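You operate a simulated robot arm through the tools that you are given. There is no shell and no other tool. Be economical: measure what you need, move in short steps, check, and stop when the job is done.

Carry out the task below with a simulated two-armed robot. There is one attempt and no reset: what you move stays moved.

TASK
On the left half of the narrow table, fold the blue towel in half and then in half again.

It is judged by the outcome, as a careful person would: the job done as asked, and still so three seconds after it is handed in. It fails if anything else is knocked over, pushed out of place, dropped, spilled or broken. Flat cloth is picked up by pressing the open fingertips on it (5 to 10 N) and closing them slowly along it; thin cloth reads only 2 to 8 mm in the jaws.

THE ROBOT
Two 7-joint arms with two-finger parallel grippers on one trunk, on a base that drives. Base frame: it is fixed to the floor where the robot stands at the start and does not move with it; the origin is under the middle of the robot, x ahead of it, y to its left, z up; the surface under the hand at the start is at about z = 0.8. Units: m, degrees, N and s.
The left shoulder is at the start at [0.062, 0.197, 1.029], the right one opposite. With the tool pointing down near the work surface each hand reaches from about 0.32 to 0.72 m from the robot's upright axis, wherever it stands, measured 20 degrees to its own side. Places, roughly: left half of the narrow table [0.5, 0, 0.8]. Payload 1.57 kg a hand.
Tool frame (each hand has its own): the origin (TCP) lies between the finger pads and is the grasp point; the fingertips stand 0.03 m ahead of it; z points along the fingers, y is the line along which they close. Largest opening 0.11 m; finger width 0.024, thickness 0.012; the body of the gripper, 0.048 by 0.112 m, starts 0.078 m behind the TCP.
Orientation is told as [roll, pitch, yaw] about the base's x, y, z axes, in that order, counted from this pose: with the fingers straight down and closing along the base's y, the tool's x points along the base's -x, its y along +y and its z along -z.

THE INTERFACE
- The arms move only by the tool send_rows. It takes "left_targets", "right_targets" or both (then of equal length, played together; a hand with none holds still); each is a list of rows, each an object (a shift or turn left out is 0, a gripper value left out holds the last) with "claw": the gripper command, from -1 (shut) to 1 (fully open), values between in proportion; "slide": the shift along the tool's x, y, z in m, a list of three; "turn": the turn, a rotation vector about the tool's x, y, z in degrees, a list of three. In form: [{"claw": claw, "slide": [tx, ty, tz], "turn": [wx, wy, wz]}, ...]. A call has 1 to 12 rows; each row is the pose to reach, as a shift and turn from the pose commanded when the call began, along the tool's axes at that moment. Rows are played at 5 a second. More than 0.05 m and 8.6 degrees between two rows, or a gripper value outside its range, and nothing of the call is played. Where a pose cannot be reached the arm comes as near as it can. A force on the tool above 40 N (or 10 N above the force at the start of the call, whichever is more), or a blocked arm, ends the call early, and 0.2 s more pass. Each finger travels about 0.072 m/s and halts on what it meets, pressing with about 21 N; the grip force reading is that of the motor and also rises with nothing between the fingers. The clock runs only during rows and for 0.2 s after the last one: add rows that repeat a pose to give the fingers time. It gives the time, the measured TCP pose, the force on the tool (base axes), the opening and the grip force at its end, in the units of the frame above (readings bear some noise), with the torque about the TCP (base axes, N m) and any sound that the robot's microphone picked up, and new pictures: "views" is both (left out), scene, wrist or none (wrist: the cameras of the hands that moved).
- Cameras (640 x 400 px; columns grow to the right, rows downward): "scene" is now at [0.1006, 0.0006, 1.5985]; the picture's right is [0.01, -1.00, -0.00], its down [-0.87, -0.01, -0.49] and it looks along [0.49, 0.01, -0.87] (base axes); focal length 262 px, centre (320, 200). "left" rides on the left gripper at [0.07, -0.016, -0.141] in its tool frame; the picture's right is [0.23, 0.97, 0.00], its down [-0.85, 0.20, -0.48] and it looks along [-0.47, 0.11, 0.88] (tool axes); focal length 222 px, centre (320, 200). "right" rides on the right gripper at [0.07, 0.016, -0.141] in its tool frame; the picture's right is [-0.23, 0.97, 0.00], its down [-0.85, -0.20, -0.48] and it looks along [-0.47, -0.11, 0.88] (tool axes); focal length 222 px, centre (320, 200). There is no depth. A picture from a camera that has moved, and an enlarged one, comes with that camera's place and axes in the base frame and with its lens.
- raise_lower(by): slides the trunk up (or, below 0, down) by that many m; the arms and the scene camera ride with it, the base frame stays. It gives what a move gives, with no picture.
- drive_base(legs): drives the robot by 1 to 6 legs, each [ahead, left, turn to the left] in m, m and degrees, along the robot's own axes; the way and the turn of a leg run together, so that a leg with both is an arc; at most 1.5 m and 180 degrees a leg. The arms and the cameras ride along, it lands a little off, and it stops where it bumps. It gives what a move gives, and a new picture of the scene camera.
- turn_head(pan, tilt): turns the head with the scene camera to pan (to the left, within 86 degrees either way) and tilt (down, from -29 to 69), counted from straight ahead of the robot. It gives what a move gives, and a new picture of the scene camera.
- inspect(camera, box): a new picture of the part [left, top, right, bottom] of that camera's present view, enlarged. The clock stands still meanwhile.
- sign_off(): hands the job in; it is judged then, once.

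Go step by step. Nothing tells you exact positions but the pictures and the camera data: compare them with the known pose of the tool, close in by small moves and look again before you grip or let go. The budget is 120 turns and 260 pictures, counting those below and the enlarged ones. Unless the task says otherwise, let go and move clear before handing in, and close with one line.

The tools are called by a JSON object that holds its "api" and its "payload". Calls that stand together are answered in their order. send_rows: Moves the arms, as the interface text tells. Its arguments: {"type":"object","properties":{"left_targets":{"type":"array"},"right_targets":{"type":"array"},"views":{"type":"string","enum":["both","scene","wrist","none"]}},"required":[]} The other tools are called the same way: raise_lower (by) slides the trunk up or down; drive_base (legs) drives the base; turn_head (pan, tilt) turns the head that bears the scene camera; inspect (camera, box) takes an enlarged picture of a part of a camera's view; sign_off () hands the job in.

At the start:

```text
time_s: 0.0
left_tcp_pos: [0.4803, 0.1391, 0.9606]
left_orientation: [0.0, 0.1, 0.0]
left_contact_force: [-0.4, 0.1, 0.0]
left_moment: [0.01, 0.03, -0.01]
left_grip_width: 0.1099
left_grasp_force: 0.0
right_tcp_pos: [0.4154, -0.1758, 0.9899]
right_orientation: [0.1, 0.1, 0.0]
right_contact_force: [0.0, -0.4, -0.7]
right_moment: [0.02, -0.03, -0.02]
right_grip_width: 0.11
right_grasp_force: 0.0
trunk travel left (down, up): [-0.625, 0.365]
robot x, y, heading: [0.0017, -0.0013, 0.0]
head pan, tilt: [0.7, 60.4]
```

scene: 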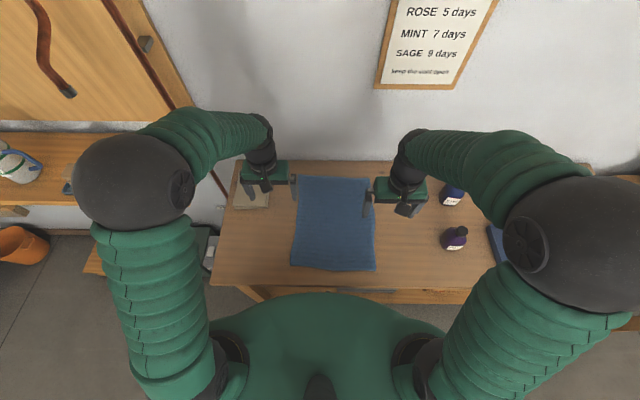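
right: 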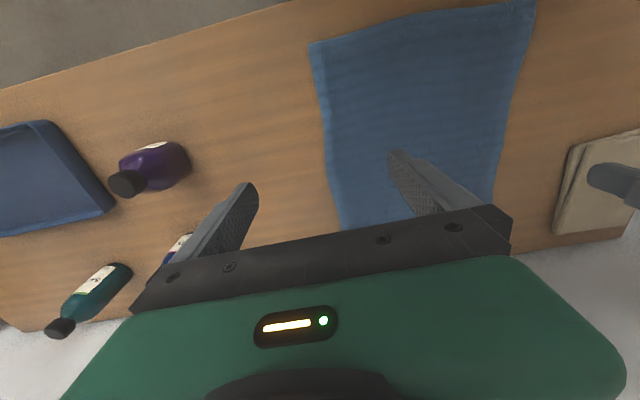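
left: 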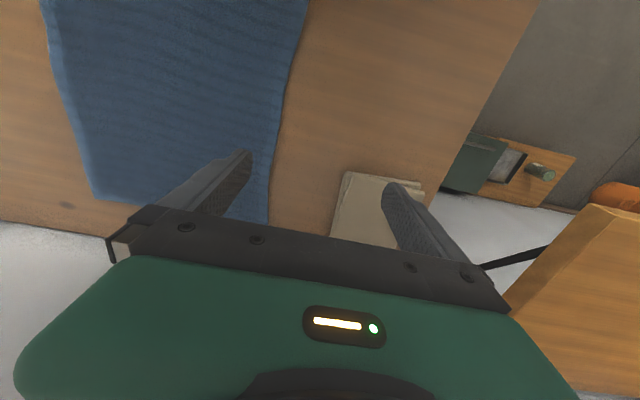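

The towel lies at about x 0.31–0.65, y −0.17–0.09 with its sides roughly along the base axes. I plan to fold the far edge to the near edge with both hands first. I'm turning the hands so they close along x and bringing them above the far corners.

{"api": "send_rows", "payload": {"left_targets": [{"claw": 0.2, "slide": [-0.013, -0.007, 0.005], "turn": [0, 0, 8.18]}, {"slide": [-0.026, -0.014, 0.01], "turn": [0, 0, 16.36]}, {"slide": [-0.039, -0.021, 0.015], "turn": [0, 0, 24.5]}, {"slide": [-0.052, -0.028, 0.02], "turn": [0, 0, 32.7]}, {"slide": [-0.065, -0.035, 0.025], "turn": [0, 0, 40.9]}, {"slide": [-0.078, -0.042, 0.03], "turn": [0, 0, 49.1]}, {"slide": [-0.091, -0.05, 0.035], "turn": [0, 0, 57.3]}, {"slide": [-0.104, -0.058, 0.04], "turn": [0, 0, 65.4]}, {"slide": [-0.117, -0.065, 0.045], "turn": [0, 0, 73.6]}, {"slide": [-0.13, -0.072, 0.05], "turn": [0, 0, 81.8]}, {"slide": [-0.145, -0.079, 0.055], "turn": [0, 0, 90]}, {"slide": [-0.145, -0.079, 0.055], "turn": [0, 0, 90]}], "right_targets": [{"claw": 0.2, "slide": [-0.018, 0.003, 0.008], "turn": [0, 0, -8.18]}, {"slide": [-0.036, 0.006, 0.016], "turn": [0, 0, -16.36]}, {"slide": [-0.054, 0.01, 0.024], "turn": [0, 0, -24.5]}, {"slide": [-0.072, 0.013, 0.032], "turn": [0, 0, -32.7]}, {"slide": [-0.09, 0.016, 0.04], "turn": [0, 0, -40.9]}, {"slide": [-0.108, 0.02, 0.048], "turn": [0, 0, -49.1]}, {"slide": [-0.126, 0.023, 0.056], "turn": [0, 0, -57.3]}, {"slide": [-0.144, 0.026, 0.064], "turn": [0, 0, -65.4]}, {"slide": [-0.162, 0.03, 0.072], "turn": [0, 0, -73.6]}, {"slide": [-0.18, 0.033, 0.08], "turn": [0, 0, -81.8]}, {"slide": [-0.2, 0.036, 0.085], "turn": [0, 0, -90]}, {"slide": [-0.2, 0.036, 0.085], "turn": [0, 0, -90]}]}}

```text
time_s: 2.6
left_tcp_pos: [0.6261, 0.0609, 0.9063]
left_orientation: [0.1, 0.0, -90.1]
left_contact_force: [0.2, 0.0, -0.3]
left_moment: [0.04, -0.03, -0.02]
left_grip_width: 0.066
left_grasp_force: 0.1
right_tcp_pos: [0.6131, -0.1396, 0.9053]
right_orientation: [0.0, 0.0, 90.2]
right_contact_force: [-0.8, 0.4, -1.0]
right_moment: [0.0, -0.01, 0.0]
right_grip_width: 0.0658
right_grasp_force: 0.1
trunk travel left (down, up): [-0.625, 0.365]
robot x, y, heading: [0.0012, 0.0015, 0.2]
head pan, tilt: [0.7, 60.4]
camera scene: at [0.1015, 0.0002, 1.5985], right [0.01, -1.0, 0.0], down [-0.87, -0.01, -0.49], along [0.49, 0.01, -0.87], focal length 262 px, centre (320, 200)
camera right: at [0.5966, -0.2091, 1.0462], right [-0.97, 0.23, 0.0], down [0.2, 0.86, 0.48], along [0.11, 0.47, -0.88], focal length 222 px, centre (320, 200)
camera left: at [0.6098, 0.129, 1.047], right [0.97, 0.23, 0.0], down [0.2, -0.86, 0.48], along [0.11, -0.47, -0.88], focal length 222 px, centre (320, 200)
```

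scene: 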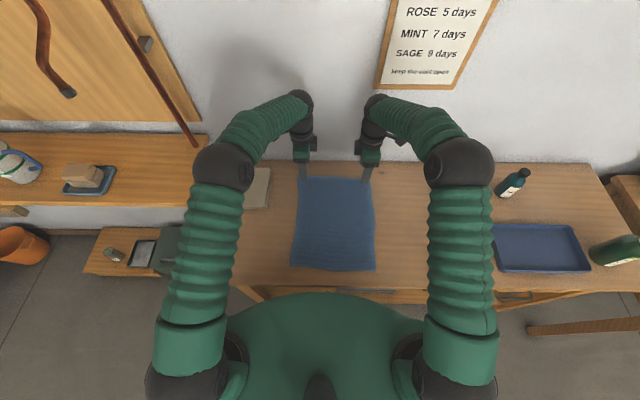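
right: 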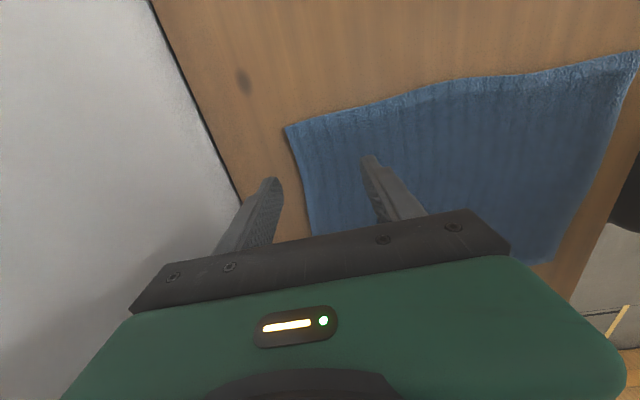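
left: 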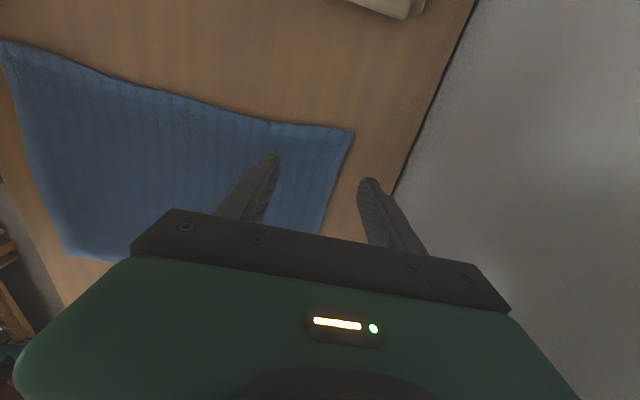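

Both hands sit over the far edge, whose corners I take to be at (0.657, 0.089) and (0.641, −0.173). I'll narrow the jaws, straddle the edge, and go down to just above the table.

{"api": "send_rows", "payload": {"left_targets": [{"claw": -0.36, "slide": [0.007, 0.008, 0.02]}, {"slide": [0.014, 0.016, 0.04]}, {"slide": [0.014, 0.016, 0.058]}, {"slide": [0.014, 0.016, 0.062]}], "right_targets": [{"claw": -0.36, "slide": [0.009, -0.008, 0.02]}, {"slide": [0.018, -0.016, 0.04]}, {"slide": [0.018, -0.016, 0.058]}, {"slide": [0.018, -0.016, 0.062]}], "views": "wrist"}}

```text
time_s: 3.6
left_tcp_pos: [0.6419, 0.074, 0.8439]
left_orientation: [0.0, 0.0, -90.0]
left_contact_force: [-0.4, -0.1, -0.8]
left_moment: [-0.02, 0.03, 0.02]
left_grip_width: 0.0349
left_grasp_force: 0.0
right_tcp_pos: [0.6306, -0.1581, 0.8446]
right_orientation: [0.0, 0.0, 90.0]
right_contact_force: [0.6, -0.3, 0.7]
right_moment: [-0.03, -0.04, 0.02]
right_grip_width: 0.0354
right_grasp_force: 0.1
trunk travel left (down, up): [-0.625, 0.365]
robot x, y, heading: [0.0031, 0.0015, -0.1]
head pan, tilt: [0.7, 60.4]
camera right: at [0.6134, -0.2278, 0.9844], right [-0.97, 0.23, 0.0], down [0.2, 0.85, 0.48], along [0.11, 0.47, -0.88], focal length 222 px, centre (320, 200)
camera left: at [0.6264, 0.1436, 0.9844], right [0.97, 0.23, 0.0], down [0.2, -0.86, 0.48], along [0.11, -0.47, -0.88], focal length 222 px, centre (320, 200)
```

right: 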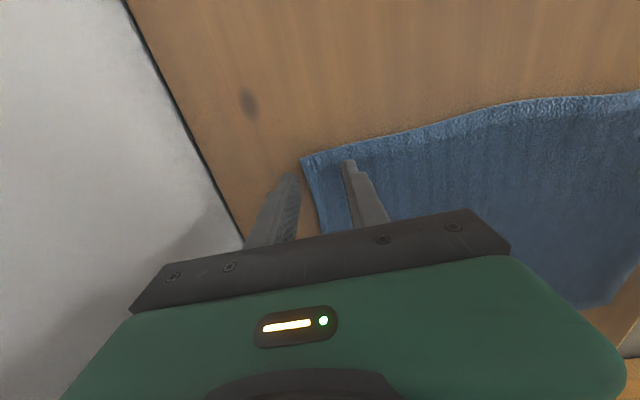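
left: 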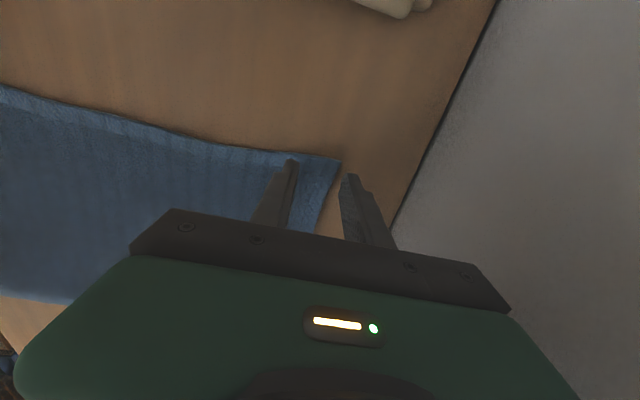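

The jaws straddle the edge nicely. I'll shift slightly inward and press down in small steps.

{"api": "send_rows", "payload": {"left_targets": [{"slide": [0, -0.005, 0.008]}, {"slide": [0, -0.005, 0.013]}, {"slide": [0, -0.005, 0.016]}, {"slide": [0, -0.005, 0.016]}], "right_targets": [{"slide": [0, 0.004, 0.008]}, {"slide": [0, 0.004, 0.013]}, {"slide": [0, 0.004, 0.016]}, {"slide": [0, 0.004, 0.016]}], "views": "none"}}

```text
time_s: 4.6
left_tcp_pos: [0.635, 0.0744, 0.8315]
left_orientation: [0.4, -0.1, -90.1]
left_contact_force: [4.8, -0.6, 18.7]
left_moment: [-0.04, 0.14, 0.05]
left_grip_width: 0.0321
left_grasp_force: 0.1
right_tcp_pos: [0.6236, -0.1571, 0.8315]
right_orientation: [-0.5, 0.0, 90.1]
right_contact_force: [4.7, -2.5, 27.3]
right_moment: [-0.05, 0.38, 0.04]
right_grip_width: 0.0336
right_grasp_force: 0.0
trunk travel left (down, up): [-0.625, 0.365]
robot x, y, heading: [-0.0002, -0.0019, -0.0]
head pan, tilt: [0.7, 60.4]
```

The pressure is a bit high, so I'll ease up to around 8 N and close slowly.

{"api": "send_rows", "payload": {"left_targets": [{"slide": [0, 0, -0.002]}, {"claw": -0.45, "slide": [0, 0, -0.002]}, {"claw": -0.55, "slide": [0, 0, -0.002]}, {"claw": -0.65, "slide": [0, 0, -0.002]}, {"claw": -0.75, "slide": [0, 0, -0.002]}, {"claw": -0.85, "slide": [0, 0, -0.002]}, {"claw": -0.95, "slide": [0, 0, -0.002]}, {"claw": -1, "slide": [0, 0, -0.002]}, {"claw": -1, "slide": [0, 0, -0.002]}], "right_targets": [{"slide": [0, 0, -0.003]}, {"claw": -0.45, "slide": [0, 0, -0.003]}, {"claw": -0.55, "slide": [0, 0, -0.003]}, {"claw": -0.65, "slide": [0, 0, -0.003]}, {"claw": -0.75, "slide": [0, 0, -0.003]}, {"claw": -0.85, "slide": [0, 0, -0.003]}, {"claw": -0.95, "slide": [0, 0, -0.003]}, {"claw": -1, "slide": [0, 0, -0.003]}, {"claw": -1, "slide": [0, 0, -0.003]}]}}

```text
time_s: 6.6
left_tcp_pos: [0.633, 0.075, 0.8332]
left_orientation: [0.3, 0.0, -90.0]
left_contact_force: [-2.5, -1.7, 14.3]
left_moment: [-0.01, 0.17, 0.0]
left_grip_width: 0.0043
left_grasp_force: 21.1
right_tcp_pos: [0.623, -0.1567, 0.8325]
right_orientation: [-0.2, -0.1, 89.9]
right_contact_force: [-3.4, 0.4, 14.4]
right_moment: [0.01, 0.22, 0.02]
right_grip_width: 0.0072
right_grasp_force: 21.2
trunk travel left (down, up): [-0.625, 0.365]
robot x, y, heading: [-0.0014, -0.0008, 0.1]
head pan, tilt: [0.7, 60.4]
camera scene: at [0.0948, 0.0009, 1.599], right [0.01, -1.0, 0.0], down [-0.87, -0.01, -0.5], along [0.5, 0.01, -0.87], focal length 262 px, centre (320, 200)
camera right: at [0.6055, -0.2274, 0.9729], right [-0.97, 0.23, 0.0], down [0.2, 0.86, 0.48], along [0.11, 0.47, -0.88], focal length 222 px, centre (320, 200)
camera left: at [0.6169, 0.1432, 0.9736], right [0.97, 0.23, 0.0], down [0.2, -0.85, 0.48], along [0.11, -0.47, -0.88], focal length 222 px, centre (320, 200)
```

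scene: 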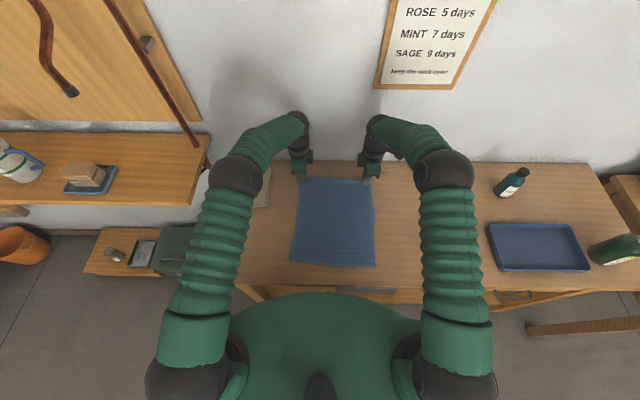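
right: 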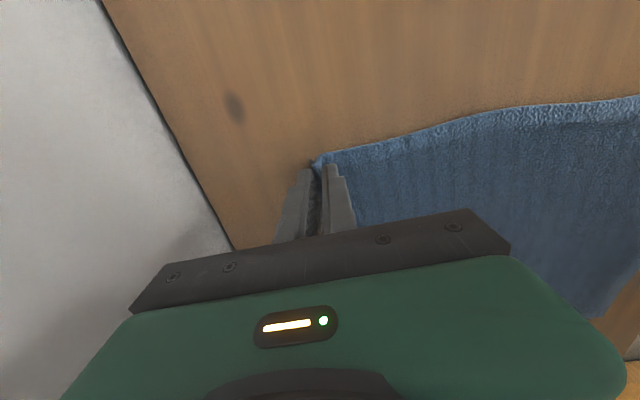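
left: 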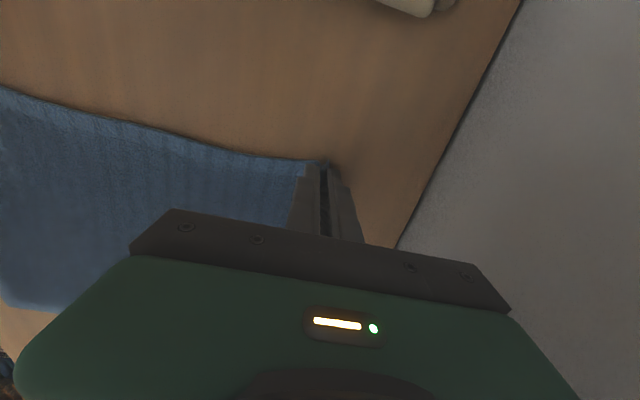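

Both corners are gripped. I'll lift the edge along an arc to above the fold line.

{"api": "send_rows", "payload": {"left_targets": [{"slide": [0, -0.004, -0.025]}, {"slide": [0, -0.015, -0.05]}, {"slide": [0, -0.035, -0.075]}, {"slide": [0, -0.06, -0.095]}, {"slide": [0, -0.09, -0.11]}, {"slide": [0, -0.12, -0.117]}, {"slide": [0, -0.15, -0.12]}, {"slide": [0, -0.15, -0.12]}], "right_targets": [{"slide": [0, 0.004, -0.025]}, {"slide": [0, 0.015, -0.05]}, {"slide": [0, 0.035, -0.075]}, {"slide": [0, 0.06, -0.095]}, {"slide": [0, 0.09, -0.11]}, {"slide": [0, 0.12, -0.117]}, {"slide": [0, 0.15, -0.12]}, {"slide": [0, 0.15, -0.12]}]}}

```text
time_s: 8.4
left_tcp_pos: [0.4864, 0.0755, 0.949]
left_orientation: [-0.1, -0.1, -90.0]
left_contact_force: [0.0, -0.8, 0.5]
left_moment: [-0.04, 0.02, 0.01]
left_grip_width: 0.0041
left_grasp_force: 20.6
right_tcp_pos: [0.4764, -0.1601, 0.9508]
right_orientation: [0.0, 0.0, 90.0]
right_contact_force: [0.1, -0.3, -0.1]
right_moment: [0.0, 0.02, 0.03]
right_grip_width: 0.0051
right_grasp_force: 21.0
trunk travel left (down, up): [-0.625, 0.365]
robot x, y, heading: [-0.0022, -0.004, -0.2]
head pan, tilt: [0.7, 60.4]
camera scene: at [0.1023, 0.0004, 1.5983], right [0.01, -1.0, 0.0], down [-0.87, -0.01, -0.49], along [0.49, 0.01, -0.87], focal length 262 px, centre (320, 200)
camera right: at [0.4603, -0.2289, 1.0907], right [-0.97, 0.23, 0.0], down [0.2, 0.85, 0.48], along [0.11, 0.47, -0.88], focal length 222 px, centre (320, 200)
camera left: at [0.4716, 0.1436, 1.0888], right [0.97, 0.23, 0.0], down [0.2, -0.86, 0.48], along [0.11, -0.47, -0.88], focal length 222 px, centre (320, 200)
```

scene: 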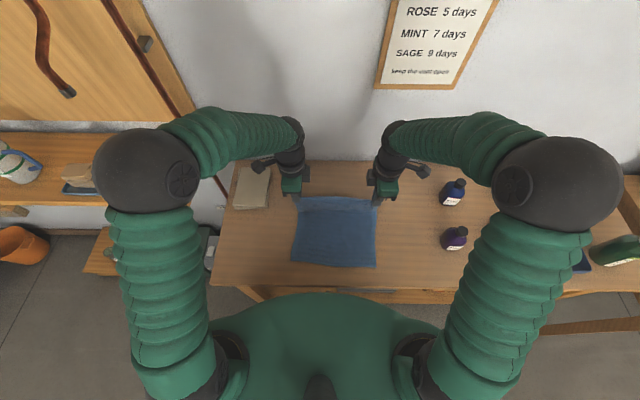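
right: 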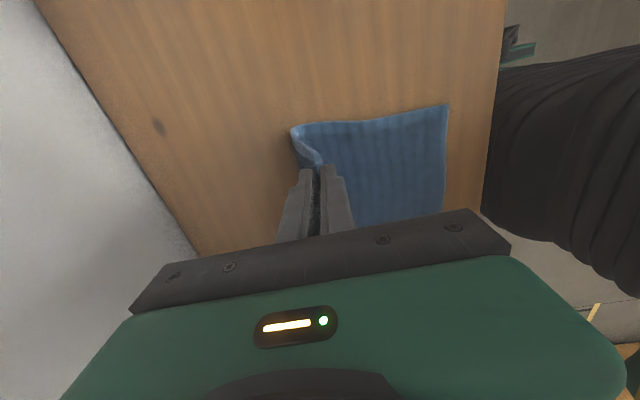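
left: 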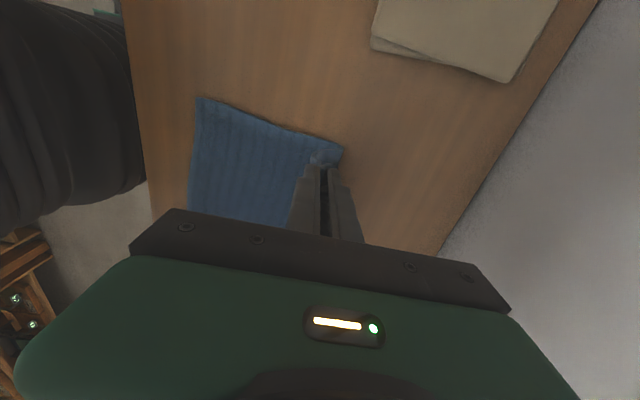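

The towel lifts cleanly. I'll back the base up 0.10 m to give the arms room for the near side; this also carries the edge along the arc.

{"api": "drive_base", "payload": {"legs": [[-0.1, 0, 0]]}}

```text
time_s: 9.6
left_tcp_pos: [0.3876, 0.0747, 0.9484]
left_orientation: [-0.1, 0.1, -90.0]
left_contact_force: [0.3, -0.4, 0.4]
left_moment: [0.0, 0.01, 0.01]
left_grip_width: 0.0042
left_grasp_force: 20.7
right_tcp_pos: [0.3757, -0.1593, 0.9508]
right_orientation: [0.1, 0.0, 89.9]
right_contact_force: [0.2, -0.1, 0.1]
right_moment: [0.03, -0.02, -0.01]
right_grip_width: 0.005
right_grasp_force: 21.5
trunk travel left (down, up): [-0.625, 0.365]
robot x, y, heading: [-0.1001, -0.0027, -0.1]
head pan, tilt: [0.7, 60.4]
camera scene: at [0.0028, 0.0002, 1.5983], right [0.01, -1.0, 0.0], down [-0.87, -0.01, -0.49], along [0.49, 0.01, -0.87], focal length 262 px, centre (320, 200)
```

scene: 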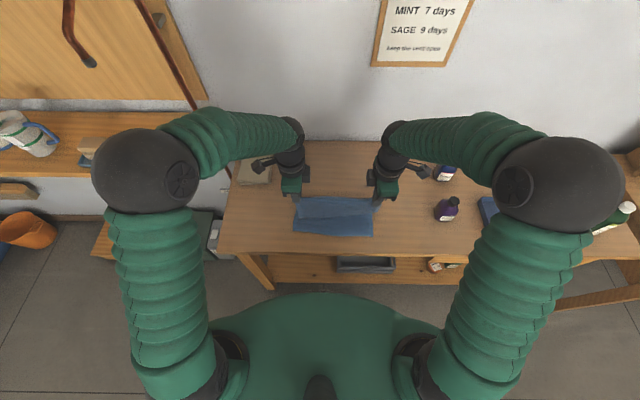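

Now I'll bring the edge toward the near edge at x≈0.32, lowering while tilting the fingers forward so the edge lies over.

{"api": "send_rows", "payload": {"left_targets": [{"slide": [0, -0.018, 0.01], "turn": [-8, 0, 0]}, {"slide": [0, -0.034, 0.022], "turn": [-16, 0, 0]}, {"slide": [0, -0.048, 0.038], "turn": [-24, 0, 0]}, {"slide": [0, -0.06, 0.056], "turn": [-32, 0, 0]}, {"slide": [0, -0.07, 0.075], "turn": [-40, 0, 0]}, {"slide": [0, -0.07, 0.075], "turn": [-40, 0, 0]}], "right_targets": [{"slide": [0, 0.016, 0.01], "turn": [8, 0, 0]}, {"slide": [0, 0.03, 0.022], "turn": [16, 0, 0]}, {"slide": [0, 0.044, 0.038], "turn": [24, 0, 0]}, {"slide": [0, 0.056, 0.056], "turn": [32, 0, 0]}, {"slide": [0, 0.065, 0.075], "turn": [40, 0, 0]}, {"slide": [0, 0.065, 0.075], "turn": [40, 0, 0]}]}}

```text
time_s: 10.6
left_tcp_pos: [0.3757, 0.2157, 0.9614]
left_orientation: [33.3, -17.7, -61.9]
left_contact_force: [-0.6, 0.9, -0.8]
left_moment: [0.0, 0.04, -0.07]
left_grip_width: 0.0031
left_grasp_force: 20.3
left hand out of reach, approached as far as the arm can: row 5
right_tcp_pos: [0.3404, -0.1934, 0.9154]
right_orientation: [-33.2, -2.7, 82.2]
right_contact_force: [0.4, 0.2, 0.1]
right_moment: [-0.03, 0.0, -0.07]
right_grip_width: 0.0002
right_grasp_force: 20.9
right hand out of reach, approached as far as the arm can: row 4, 5
trunk travel left (down, up): [-0.625, 0.365]
robot x, y, heading: [-0.0992, -0.0019, -0.1]
head pan, tilt: [0.7, 60.4]
stopped in row 5 (left hand): the arm was blocked; the commanded pose is now the measured one
camera scene: at [-0.001, 0.0088, 1.5984], right [0.01, -1.0, 0.0], down [-0.87, -0.01, -0.49], along [0.49, 0.0, -0.87], focal length 262 px, centre (320, 200)
camera right: at [0.2388, -0.2542, 1.0194], right [-0.77, 0.36, -0.52], down [0.02, 0.84, 0.55], along [0.64, 0.41, -0.65], focal length 222 px, centre (320, 200)
camera left: at [0.2483, 0.2599, 1.0434], right [0.54, 0.72, 0.44], down [0.23, -0.63, 0.75], along [0.81, -0.3, -0.5], focal length 222 px, centre (320, 200)
```

scene: 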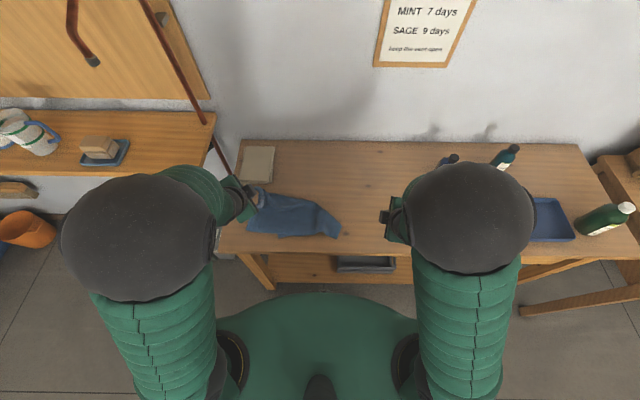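
right: 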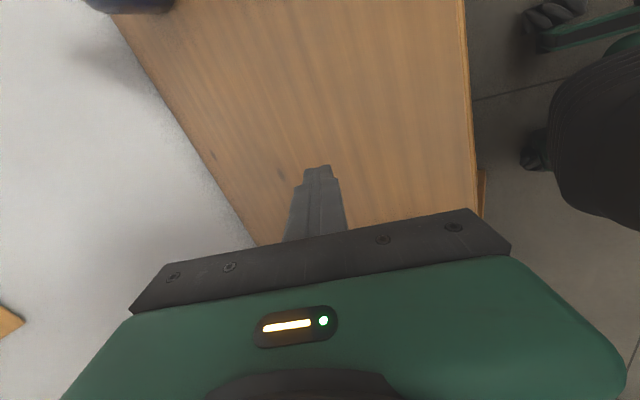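
left: 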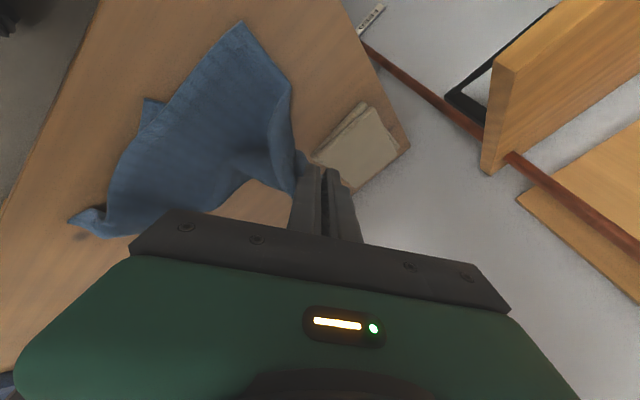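

The tilt ran out of reach: the left hand swung outward and dragged the towel, and the right hand lost its corner. Nothing else seems disturbed. I'll bring both hands back upright, with the left still holding its corner.

{"api": "send_rows", "payload": {"left_targets": [{"slide": [-0.014, 0.004, 0.004], "turn": [5.2, 1.2, 4.6]}, {"slide": [-0.028, 0.007, 0.008], "turn": [10.4, 2.5, 9.2]}, {"slide": [-0.042, 0.011, 0.012], "turn": [15.7, 3.7, 13.8]}, {"slide": [-0.056, 0.014, 0.016], "turn": [20.9, 4.9, 18.4]}, {"slide": [-0.068, 0.018, 0.02], "turn": [26.1, 6.1, 23]}, {"slide": [-0.082, 0.021, 0.024], "turn": [31.4, 7.4, 27.6]}, {"slide": [-0.095, 0.025, 0.027], "turn": [36.6, 8.6, 32.2]}, {"slide": [-0.095, 0.025, 0.027], "turn": [36.6, 8.6, 32.2]}], "right_targets": [{"slide": [0.003, -0.014, 0], "turn": [-4.8, 0, -1.2]}, {"slide": [0.005, -0.028, 0.001], "turn": [-9.5, 0, -2.4]}, {"slide": [0.007, -0.042, 0.001], "turn": [-14.3, 0, -3.6]}, {"slide": [0.01, -0.056, 0.002], "turn": [-19, 0, -4.8]}, {"slide": [0.012, -0.07, 0.002], "turn": [-23.8, 0, -6]}, {"slide": [0.015, -0.084, 0.003], "turn": [-28.5, 0, -7.2]}, {"slide": [0.017, -0.097, 0.003], "turn": [-33.3, 0, -8.4]}, {"slide": [0.017, -0.097, 0.003], "turn": [-33.3, 0, -8.4]}]}}

```text
time_s: 12.4
left_tcp_pos: [0.4483, 0.1371, 0.9818]
left_orientation: [-0.1, 0.3, -91.2]
left_contact_force: [0.3, -0.2, 0.9]
left_moment: [-0.03, -0.02, 0.06]
left_grip_width: 0.0032
left_grasp_force: 21.0
left hand out of reach, approached as far as the arm can: row 2
right_tcp_pos: [0.418, -0.2202, 0.9618]
right_orientation: [0.1, -0.6, 91.3]
right_contact_force: [-0.1, -1.0, 0.0]
right_moment: [-0.01, 0.0, -0.01]
right_grip_width: 0.0
right_grasp_force: 21.1
right hand out of reach, approached as far as the arm can: row 2
trunk travel left (down, up): [-0.625, 0.365]
robot x, y, heading: [-0.0977, -0.0016, 0.0]
head pan, tilt: [0.7, 60.4]
camera scene: at [0.0, 0.0, 1.5985], right [0.01, -1.0, 0.0], down [-0.87, -0.01, -0.49], along [0.49, 0.01, -0.87], focal length 262 px, centre (320, 200)
camera right: at [0.403, -0.292, 1.1016], right [-0.98, 0.21, 0.0], down [0.18, 0.85, 0.49], along [0.1, 0.48, -0.87], focal length 222 px, centre (320, 200)
camera left: at [0.4333, 0.2054, 1.1228], right [0.98, 0.21, 0.0], down [0.18, -0.86, 0.47], along [0.1, -0.46, -0.88], focal length 222 px, centre (320, 200)
```

scene: 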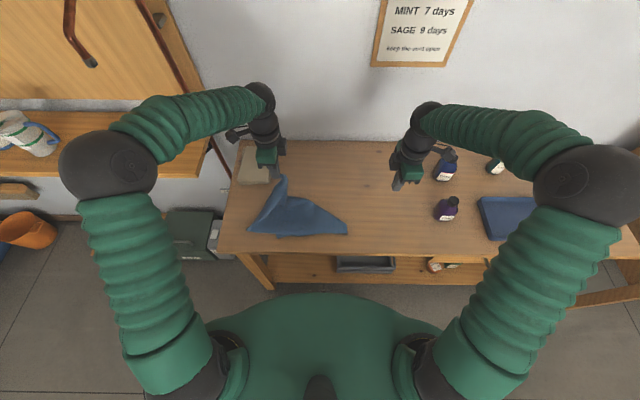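
right: 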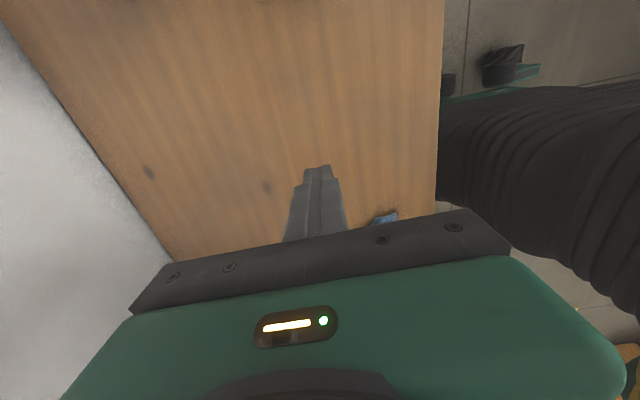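
left: 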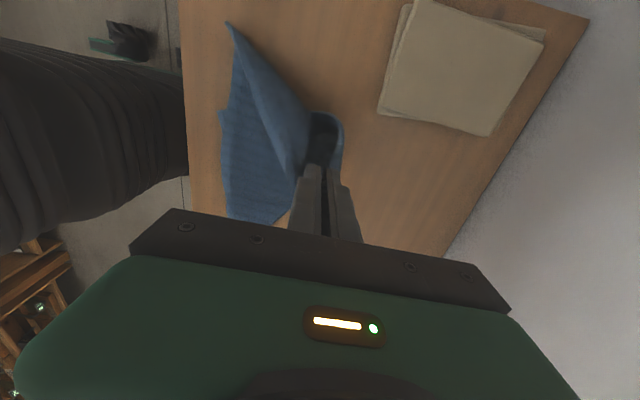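

The left hand still holds its corner. I'll enlarge the scene view to understand how the cloth lies.

{"api": "inspect", "payload": {"camera": "scene", "box": [220, 130, 380, 260]}}

{"api": "inspect", "payload": {"camera": "left", "box": [170, 0, 450, 240]}}

```text
3.08 times, centred on (300, 195) of scene
camera zoom: at [0.0, 0.0, 1.5985], right [0.01, -1.0, 0.0], down [-0.87, -0.01, -0.49], along [0.49, 0.01, -0.87], focal length 806 px, centre (382, 215)
```

zoom: 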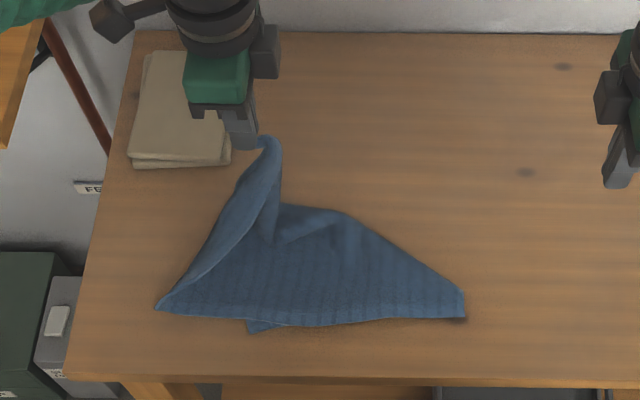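

```text
1.67 times, centred on (310, 120) of left
camera zoom: at [0.4333, 0.2054, 1.1228], right [0.98, 0.21, 0.0], down [0.18, -0.86, 0.47], along [0.1, -0.46, -0.88], focal length 370 px, centre (337, 333)
```

zoom: 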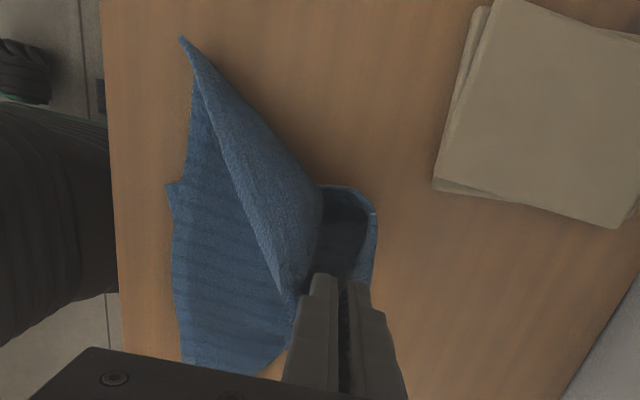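

The towel is bunched with its held corner lifted. I'll lift it by that corner so it hangs freely, then lay it back out diagonally. The right hand moves out of the way first.

{"api": "send_rows", "payload": {"left_targets": [{"slide": [0, 0, -0.04]}, {"slide": [-0.01, 0, -0.08]}, {"slide": [-0.02, 0, -0.12]}, {"slide": [-0.03, 0, -0.16]}, {"slide": [-0.045, 0, -0.2]}, {"slide": [-0.06, 0, -0.24]}, {"slide": [-0.08, 0, -0.27]}, {"slide": [-0.1, 0, -0.3]}, {"slide": [-0.1, 0, -0.3]}], "right_targets": [{"slide": [0.02, 0, -0.02]}, {"slide": [0.04, 0, -0.04]}, {"slide": [0.06, 0, -0.06]}, {"slide": [0.06, 0, -0.06]}, {"slide": [0.06, 0, -0.06]}, {"slide": [0.06, 0, -0.06]}, {"slide": [0.06, 0, -0.06]}, {"slide": [0.06, 0, -0.06]}, {"slide": [0.06, 0, -0.06]}]}}

```text
time_s: 14.4
left_tcp_pos: [0.4473, 0.0531, 1.251]
left_orientation: [0.0, 0.3, -91.3]
left_contact_force: [0.1, -0.1, -0.9]
left_moment: [0.01, -0.05, 0.04]
left_grip_width: 0.0028
left_grasp_force: 20.9
left hand out of reach, approached as far as the arm can: row 7, 8, 9
right_tcp_pos: [0.4207, -0.2822, 1.0212]
right_orientation: [0.2, -0.6, 91.1]
right_contact_force: [0.6, 1.1, 0.5]
right_moment: [0.02, 0.03, -0.01]
right_grip_width: 0.0
right_grasp_force: 21.3
trunk travel left (down, up): [-0.625, 0.365]
robot x, y, heading: [-0.1016, -0.0013, -0.0]
head pan, tilt: [0.7, 60.4]
camera scene: at [0.0004, -0.0013, 1.5985], right [0.01, -1.0, 0.0], down [-0.87, -0.01, -0.49], along [0.49, 0.01, -0.87], focal length 262 px, centre (320, 200)
camera right: at [0.4051, -0.354, 1.1613], right [-0.98, 0.21, 0.0], down [0.18, 0.85, 0.49], along [0.1, 0.48, -0.87], focal length 222 px, centre (320, 200)
camera left: at [0.4313, 0.1221, 1.3914], right [0.98, 0.21, 0.0], down [0.18, -0.86, 0.47], along [0.1, -0.46, -0.88], focal length 222 px, centre (320, 200)
```

scene: 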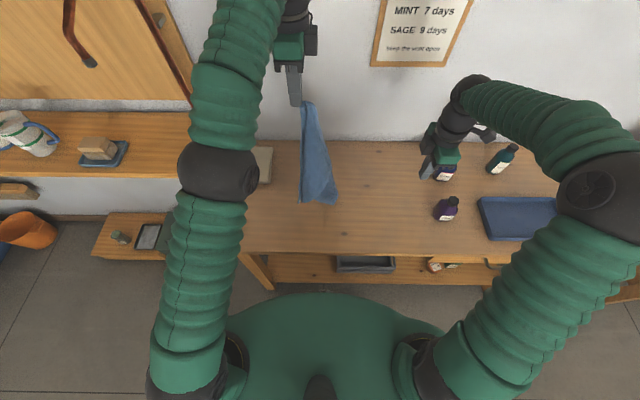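
right: 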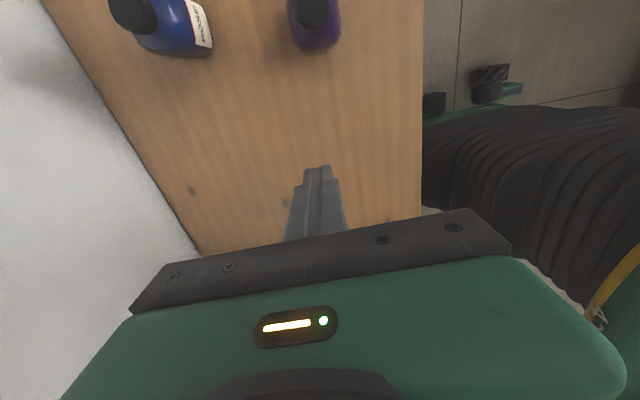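
left: 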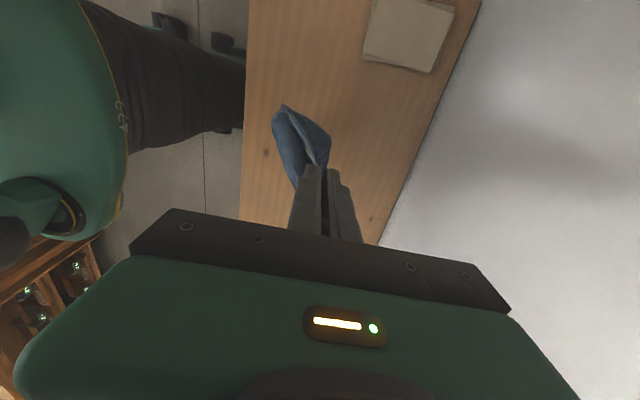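

It hangs freely. I'll look closer for the side corners.

{"api": "inspect", "payload": {"camera": "scene", "box": [270, 80, 370, 220]}}

{"api": "inspect", "payload": {"camera": "left", "box": [230, 70, 390, 200]}}

```text
2.86 times, centred on (320, 150) of scene
camera zoom: at [0.0004, -0.0013, 1.5985], right [0.01, -1.0, 0.0], down [-0.87, -0.01, -0.49], along [0.49, 0.01, -0.87], focal length 748 px, centre (320, 343)
```

zoom: 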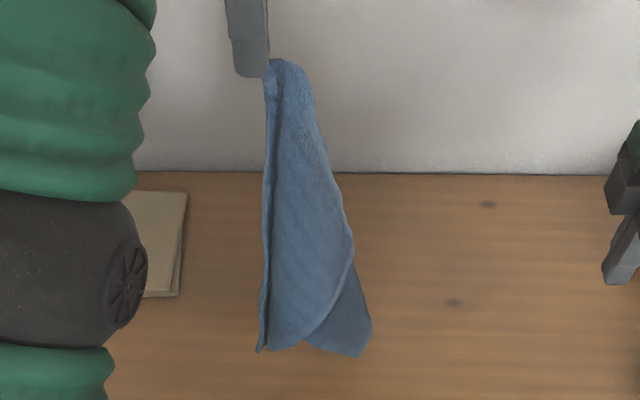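

```text
3.08 times, centred on (310, 135) of left
camera zoom: at [0.4313, 0.1221, 1.3914], right [0.98, 0.21, 0.0], down [0.18, -0.86, 0.47], along [0.1, -0.46, -0.88], focal length 684 px, centre (351, 400)
```

zoom: 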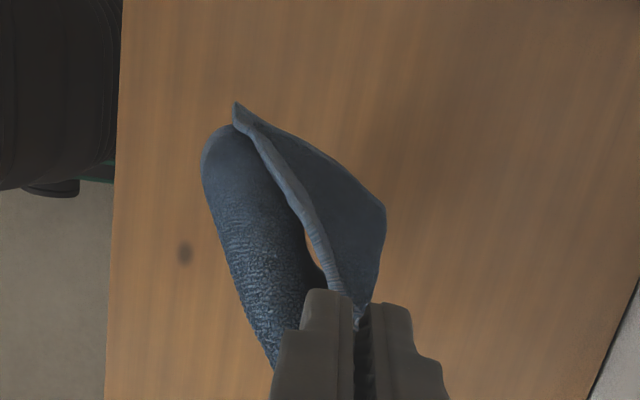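

I'll raise the trunk a little so the towel clears the table, and shift the right hand further right.

{"api": "raise_lower", "payload": {"by": 0.1}}

{"api": "send_rows", "payload": {"left_targets": [{"slide": [-0.03, -0.015, 0.0]}, {"slide": [-0.06, -0.03, 0.0]}, {"slide": [-0.09, -0.045, 0.0]}, {"slide": [-0.12, -0.06, 0.0]}, {"slide": [-0.15, -0.075, 0.0]}, {"slide": [-0.18, -0.09, 0.0]}, {"slide": [-0.18, -0.09, 0.0]}], "right_targets": [{"slide": [0.03, 0, 0]}, {"slide": [0.06, 0, 0]}, {"slide": [0.09, 0, 0]}, {"slide": [0.12, 0, 0]}, {"slide": [0.12, 0, 0]}, {"slide": [0.12, 0, 0]}, {"slide": [0.12, 0, 0]}], "views": "scene"}}

```text
time_s: 15.7
left_tcp_pos: [0.4452, 0.0545, 1.3466]
left_orientation: [-0.2, 0.3, -91.2]
left_contact_force: [-0.4, 0.5, -0.5]
left_moment: [0.01, 0.03, 0.02]
left_grip_width: 0.0029
left_grasp_force: 21.1
right_tcp_pos: [0.4202, -0.2821, 1.1211]
right_orientation: [0.1, -0.6, 91.1]
right_contact_force: [0.4, 0.5, 1.3]
right_moment: [-0.04, 0.0, -0.01]
right_grip_width: 0.0
right_grasp_force: 21.5
trunk travel left (down, up): [-0.725, 0.265]
robot x, y, heading: [-0.1025, -0.0024, -0.3]
head pan, tilt: [0.7, 60.4]
```

```text
time_s: 17.5
left_tcp_pos: [0.382, -0.076, 1.3588]
left_orientation: [1.1, -0.5, -84.6]
left_contact_force: [-1.2, -0.3, 0.0]
left_moment: [0.06, -0.06, 0.01]
left_grip_width: 0.003
left_grasp_force: 21.0
right_tcp_pos: [0.4201, -0.4, 1.1194]
right_orientation: [0.0, -0.5, 91.1]
right_contact_force: [-0.3, -0.7, 0.1]
right_moment: [0.05, 0.01, 0.02]
right_grip_width: 0.0
right_grasp_force: 20.8
trunk travel left (down, up): [-0.725, 0.265]
robot x, y, heading: [-0.1011, -0.0068, 0.1]
head pan, tilt: [0.7, 60.4]
stopped in row 7 (left hand): the arm was blocked; the commanded pose is now the measured one
camera scene: at [0.0004, -0.0028, 1.6962], right [0.01, -1.0, 0.0], down [-0.87, -0.01, -0.49], along [0.49, 0.01, -0.87], focal length 262 px, centre (320, 200)
```

scene: 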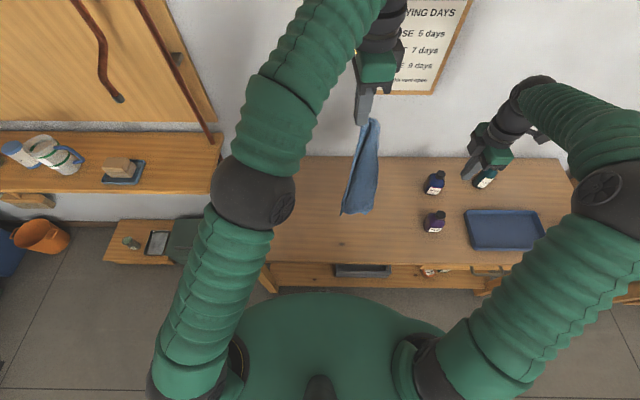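

The left arm is near its limit here. I'll drive sideways 0.08 m to bring the hanging towel to the right, raising the right hand first so it stays clear of the bottles.

{"api": "send_rows", "payload": {"right_targets": [{"slide": [0, 0, -0.04]}, {"slide": [0, 0, -0.08]}, {"slide": [0, 0, -0.1]}], "views": "none"}}

{"api": "drive_base", "payload": {"legs": [[0, -0.08, 0]]}}

{"api": "raise_lower", "payload": {"by": -0.1}}

```text
time_s: 18.3
left_tcp_pos: [0.3823, -0.0749, 1.3581]
left_orientation: [1.0, -0.3, -84.6]
left_contact_force: [0.1, 0.0, 0.0]
left_moment: [0.0, 0.01, -0.03]
left_grip_width: 0.0029
left_grasp_force: 21.1
right_tcp_pos: [0.4194, -0.4007, 1.2201]
right_orientation: [0.1, -0.6, 91.1]
right_contact_force: [0.0, -0.3, 0.3]
right_moment: [0.01, 0.0, -0.01]
right_grip_width: 0.0001
right_grasp_force: 20.9
trunk travel left (down, up): [-0.725, 0.265]
robot x, y, heading: [-0.0974, -0.0038, -0.0]
head pan, tilt: [0.7, 60.4]
```

```text
time_s: 19.4
left_tcp_pos: [0.3798, -0.1178, 1.3656]
left_orientation: [1.0, -1.9, -85.0]
left_contact_force: [-1.1, -0.1, -1.4]
left_moment: [-0.03, -0.13, -0.03]
left_grip_width: 0.0028
left_grasp_force: 21.0
right_tcp_pos: [0.4192, -0.4407, 1.2328]
right_orientation: [-0.1, 1.0, 91.5]
right_contact_force: [0.6, 1.4, 0.2]
right_moment: [-0.2, 0.07, 0.02]
right_grip_width: 0.0
right_grasp_force: 20.9
trunk travel left (down, up): [-0.725, 0.265]
robot x, y, heading: [-0.1031, -0.0743, -0.0]
head pan, tilt: [0.7, 60.4]
camera scene: at [-0.0012, -0.0427, 1.6984], right [0.01, -1.0, 0.02], down [-0.87, -0.02, -0.49], along [0.49, -0.01, -0.87], focal length 262 px, centre (320, 200)
```

scene: 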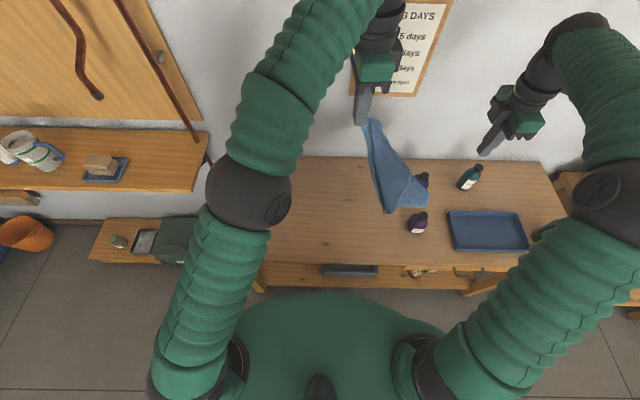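

```text
time_s: 20.7
left_tcp_pos: [0.3797, -0.1625, 1.261]
left_orientation: [0.8, 0.2, -85.3]
left_contact_force: [0.5, -1.4, -2.2]
left_moment: [0.13, -0.03, -0.04]
left_grip_width: 0.0028
left_grasp_force: 21.4
right_tcp_pos: [0.4171, -0.4798, 1.1191]
right_orientation: [0.0, -1.0, 91.4]
right_contact_force: [-1.5, -2.1, -0.2]
right_moment: [0.08, -0.08, -0.01]
right_grip_width: 0.0003
right_grasp_force: 20.6
trunk travel left (down, up): [-0.625, 0.365]
robot x, y, heading: [-0.0996, -0.0795, -0.2]
head pan, tilt: [0.7, 60.4]
```

The towel swung during the drive, so I'll check it before going on.

{"api": "send_rows", "payload": {"left_targets": [{"slide": [0, 0, 0]}], "views": "scene"}}

```text
time_s: 21.1
left_tcp_pos: [0.3786, -0.1295, 1.267]
left_orientation: [1.1, -1.3, -85.0]
left_contact_force: [0.8, 0.8, 0.5]
left_moment: [-0.06, -0.04, 0.0]
left_grip_width: 0.0031
left_grasp_force: 20.8
right_tcp_pos: [0.4182, -0.4505, 1.1285]
right_orientation: [0.0, 0.4, 91.7]
right_contact_force: [0.5, 0.3, 0.1]
right_moment: [-0.03, -0.01, -0.01]
right_grip_width: 0.0
right_grasp_force: 20.7
trunk travel left (down, up): [-0.625, 0.365]
robot x, y, heading: [-0.0974, -0.0707, 0.2]
head pan, tilt: [0.7, 60.4]
camera scene: at [0.0004, -0.0571, 1.5982], right [0.01, -1.0, 0.01], down [-0.87, -0.02, -0.49], along [0.49, 0.0, -0.87], focal length 262 px, centre (320, 200)
```

scene: 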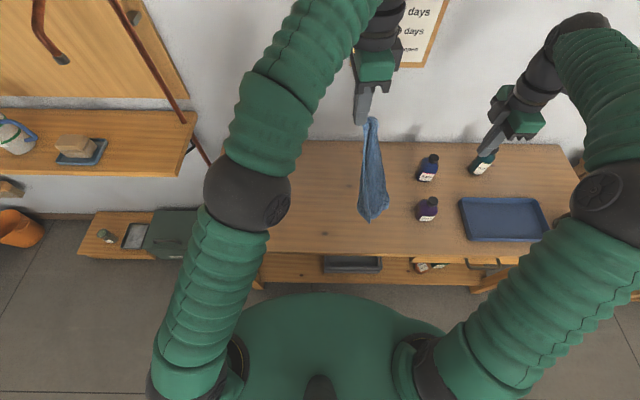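

The bottles are still standing and the towel's tip is near (0.38, −0.2). I'll lay it out diagonally away to the left.

{"api": "send_rows", "payload": {"left_targets": [{"slide": [0.02, 0.016, 0.015]}, {"slide": [0.05, 0.04, 0.025]}, {"slide": [0.08, 0.065, 0.035]}, {"slide": [0.115, 0.09, 0.05]}, {"slide": [0.145, 0.115, 0.075]}, {"slide": [0.175, 0.138, 0.105]}, {"slide": [0.21, 0.16, 0.13]}, {"slide": [0.235, 0.18, 0.16]}, {"slide": [0.26, 0.195, 0.2]}, {"slide": [0.275, 0.205, 0.245]}, {"slide": [0.285, 0.215, 0.29]}, {"slide": [0.29, 0.22, 0.335]}], "views": "scene"}}

```text
time_s: 23.7
left_tcp_pos: [0.5825, 0.1599, 0.9267]
left_orientation: [0.9, -0.9, -85.0]
left_contact_force: [0.5, 0.7, -0.4]
left_moment: [-0.03, -0.06, 0.0]
left_grip_width: 0.003
left_grasp_force: 21.6
right_tcp_pos: [0.42, -0.4619, 1.1248]
right_orientation: [0.1, -0.2, 91.5]
right_contact_force: [-0.8, -0.5, 0.6]
right_moment: [-0.01, 0.01, 0.01]
right_grip_width: 0.0
right_grasp_force: 20.3
trunk travel left (down, up): [-0.625, 0.365]
robot x, y, heading: [-0.0994, -0.0726, 0.1]
head pan, tilt: [0.7, 60.4]
camera scene: at [0.0033, -0.0728, 1.5983], right [0.01, -1.0, 0.0], down [-0.87, -0.01, -0.49], along [0.49, 0.01, -0.87], focal length 262 px, centre (320, 200)
```

scene: 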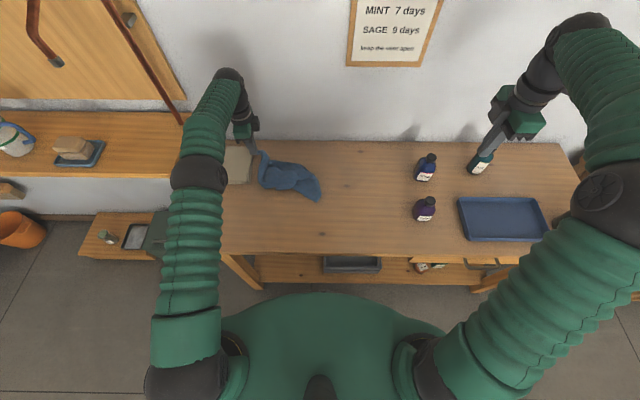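

The cloth bunched up this time. I'll take a close look.

{"api": "inspect", "payload": {"camera": "scene", "box": [210, 130, 350, 220]}}

{"api": "inspect", "payload": {"camera": "left", "box": [0, 0, 640, 400]}}

```text
4.44 times, centred on (280, 175) of scene
camera zoom: at [0.0033, -0.0728, 1.5983], right [0.01, -1.0, 0.0], down [-0.87, -0.01, -0.49], along [0.49, 0.01, -0.87], focal length 1164 px, centre (498, 311)
```

zoom: 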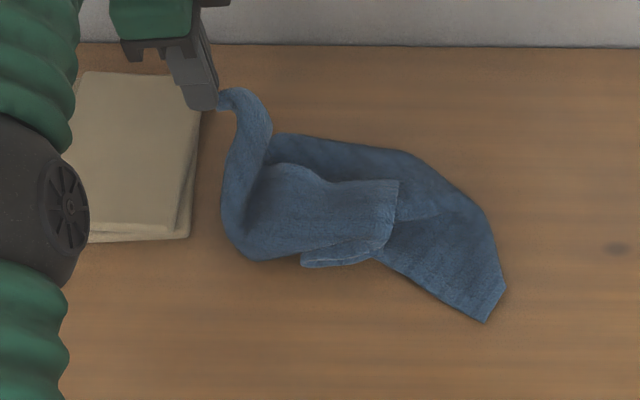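

```text
1.00 times, centred on (320, 200) of left (not enlarged: the box is as wide or as high as the picture)
camera zoom: at [0.5572, 0.2293, 1.0669], right [0.95, 0.31, 0.01], down [0.26, -0.83, 0.49], along [0.16, -0.47, -0.87], focal length 222 px, centre (320, 200)
```

zoom: 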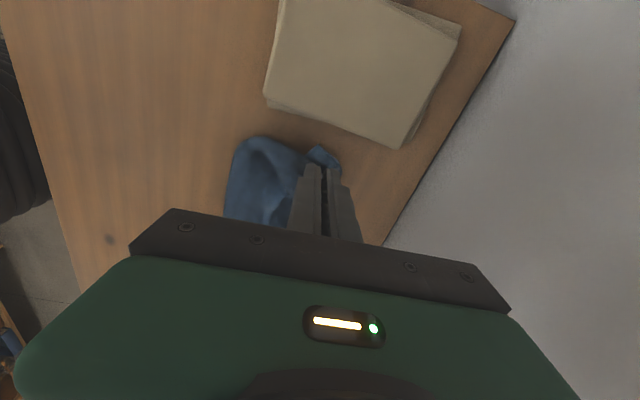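

One corner (opposite the held one) is visible near (0.46, −0.05). I'll hold the left corner down near the table and bring the right hand above that corner, so I can stretch the diagonal.

{"api": "send_rows", "payload": {"left_targets": [{"slide": [-0.01, 0, 0.02]}, {"slide": [-0.02, 0, 0.04]}, {"slide": [-0.03, 0, 0.06]}, {"slide": [-0.035, 0, 0.08]}, {"slide": [-0.035, 0, 0.08]}, {"slide": [-0.035, 0, 0.08]}, {"slide": [-0.035, 0, 0.08]}, {"slide": [-0.035, 0, 0.08]}, {"slide": [-0.035, 0, 0.08]}, {"slide": [-0.035, 0, 0.08]}, {"slide": [-0.035, 0, 0.08]}, {"slide": [-0.035, 0, 0.08]}], "right_targets": [{"claw": -0.2, "slide": [-0.045, -0.005, 0]}, {"slide": [-0.09, -0.01, 0]}, {"slide": [-0.135, -0.015, 0]}, {"slide": [-0.18, -0.02, 0]}, {"slide": [-0.225, -0.025, 0]}, {"slide": [-0.27, -0.03, 0]}, {"slide": [-0.315, -0.035, 0.02]}, {"slide": [-0.36, -0.04, 0.06]}, {"slide": [-0.4, -0.04, 0.1]}, {"slide": [-0.41, -0.04, 0.145]}, {"slide": [-0.41, -0.04, 0.19]}, {"slide": [-0.41, -0.04, 0.22]}]}}

```text
refused: row 8 steps farther than a row can; nothing moved
```

{"api": "send_rows", "payload": {"left_targets": [{"slide": [-0.01, 0, 0.02]}, {"slide": [-0.02, 0, 0.04]}, {"slide": [-0.03, 0, 0.06]}, {"slide": [-0.035, 0, 0.08]}, {"slide": [-0.035, 0, 0.08]}, {"slide": [-0.035, 0, 0.08]}, {"slide": [-0.035, 0, 0.08]}, {"slide": [-0.035, 0, 0.08]}, {"slide": [-0.035, 0, 0.08]}, {"slide": [-0.035, 0, 0.08]}, {"slide": [-0.035, 0, 0.08]}, {"slide": [-0.035, 0, 0.08]}], "right_targets": [{"claw": -0.2, "slide": [-0.045, -0.005, 0]}, {"slide": [-0.09, -0.01, 0]}, {"slide": [-0.135, -0.015, 0]}, {"slide": [-0.18, -0.02, 0]}, {"slide": [-0.225, -0.025, 0]}, {"slide": [-0.27, -0.03, 0]}, {"slide": [-0.315, -0.035, 0.01]}, {"slide": [-0.355, -0.04, 0.035]}, {"slide": [-0.385, -0.04, 0.07]}, {"slide": [-0.4, -0.04, 0.115]}, {"slide": [-0.41, -0.04, 0.16]}, {"slide": [-0.41, -0.04, 0.2]}]}}

```text
time_s: 26.3
left_tcp_pos: [0.5861, 0.1249, 0.8489]
left_orientation: [0.9, -0.9, -85.1]
left_contact_force: [-0.5, -0.8, 4.6]
left_moment: [-0.05, 0.01, -0.01]
left_grip_width: 0.0028
left_grasp_force: 21.1
right_tcp_pos: [0.4504, -0.0512, 0.9258]
right_orientation: [-0.2, -0.1, 91.5]
right_contact_force: [-1.2, -0.4, 0.3]
right_moment: [0.03, -0.02, -0.01]
right_grip_width: 0.0442
right_grasp_force: 0.1
trunk travel left (down, up): [-0.625, 0.365]
robot x, y, heading: [-0.1022, -0.0738, -0.2]
head pan, tilt: [0.7, 60.4]
camera scene: at [0.0021, -0.0722, 1.5984], right [0.01, -1.0, 0.0], down [-0.87, -0.01, -0.49], along [0.49, 0.01, -0.87], focal length 262 px, centre (320, 200)
camera right: at [0.4344, -0.1211, 1.0658], right [-0.98, 0.2, 0.0], down [0.18, 0.86, 0.48], along [0.1, 0.47, -0.88], focal length 222 px, centre (320, 200)
camera left: at [0.5617, 0.1941, 0.9883], right [0.95, 0.31, 0.01], down [0.26, -0.83, 0.49], along [0.16, -0.47, -0.87], focal length 222 px, centre (320, 200)
```

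scene: 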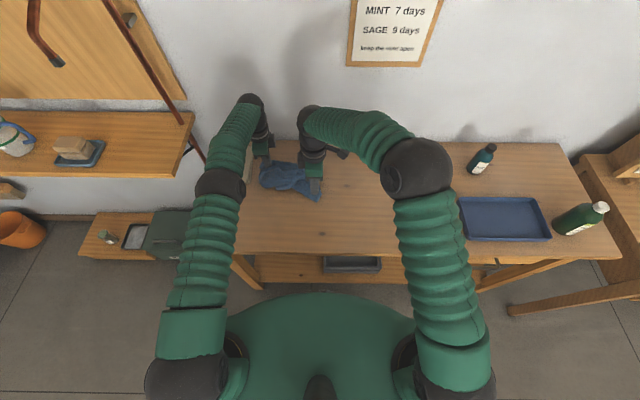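
right: 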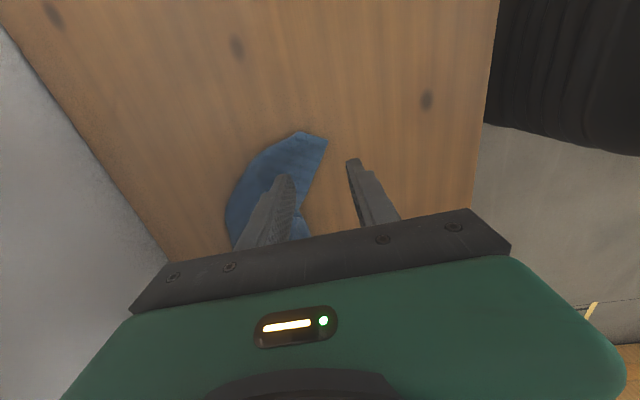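
left: 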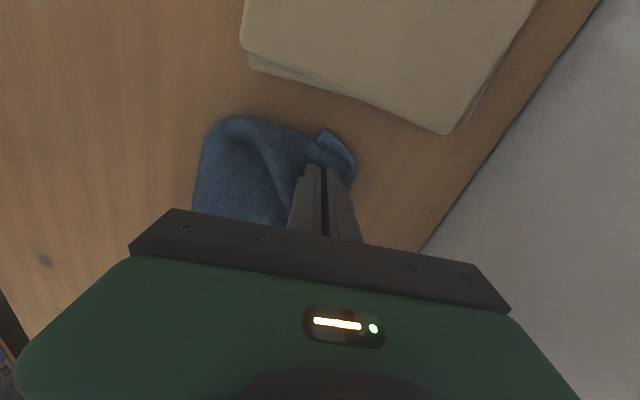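

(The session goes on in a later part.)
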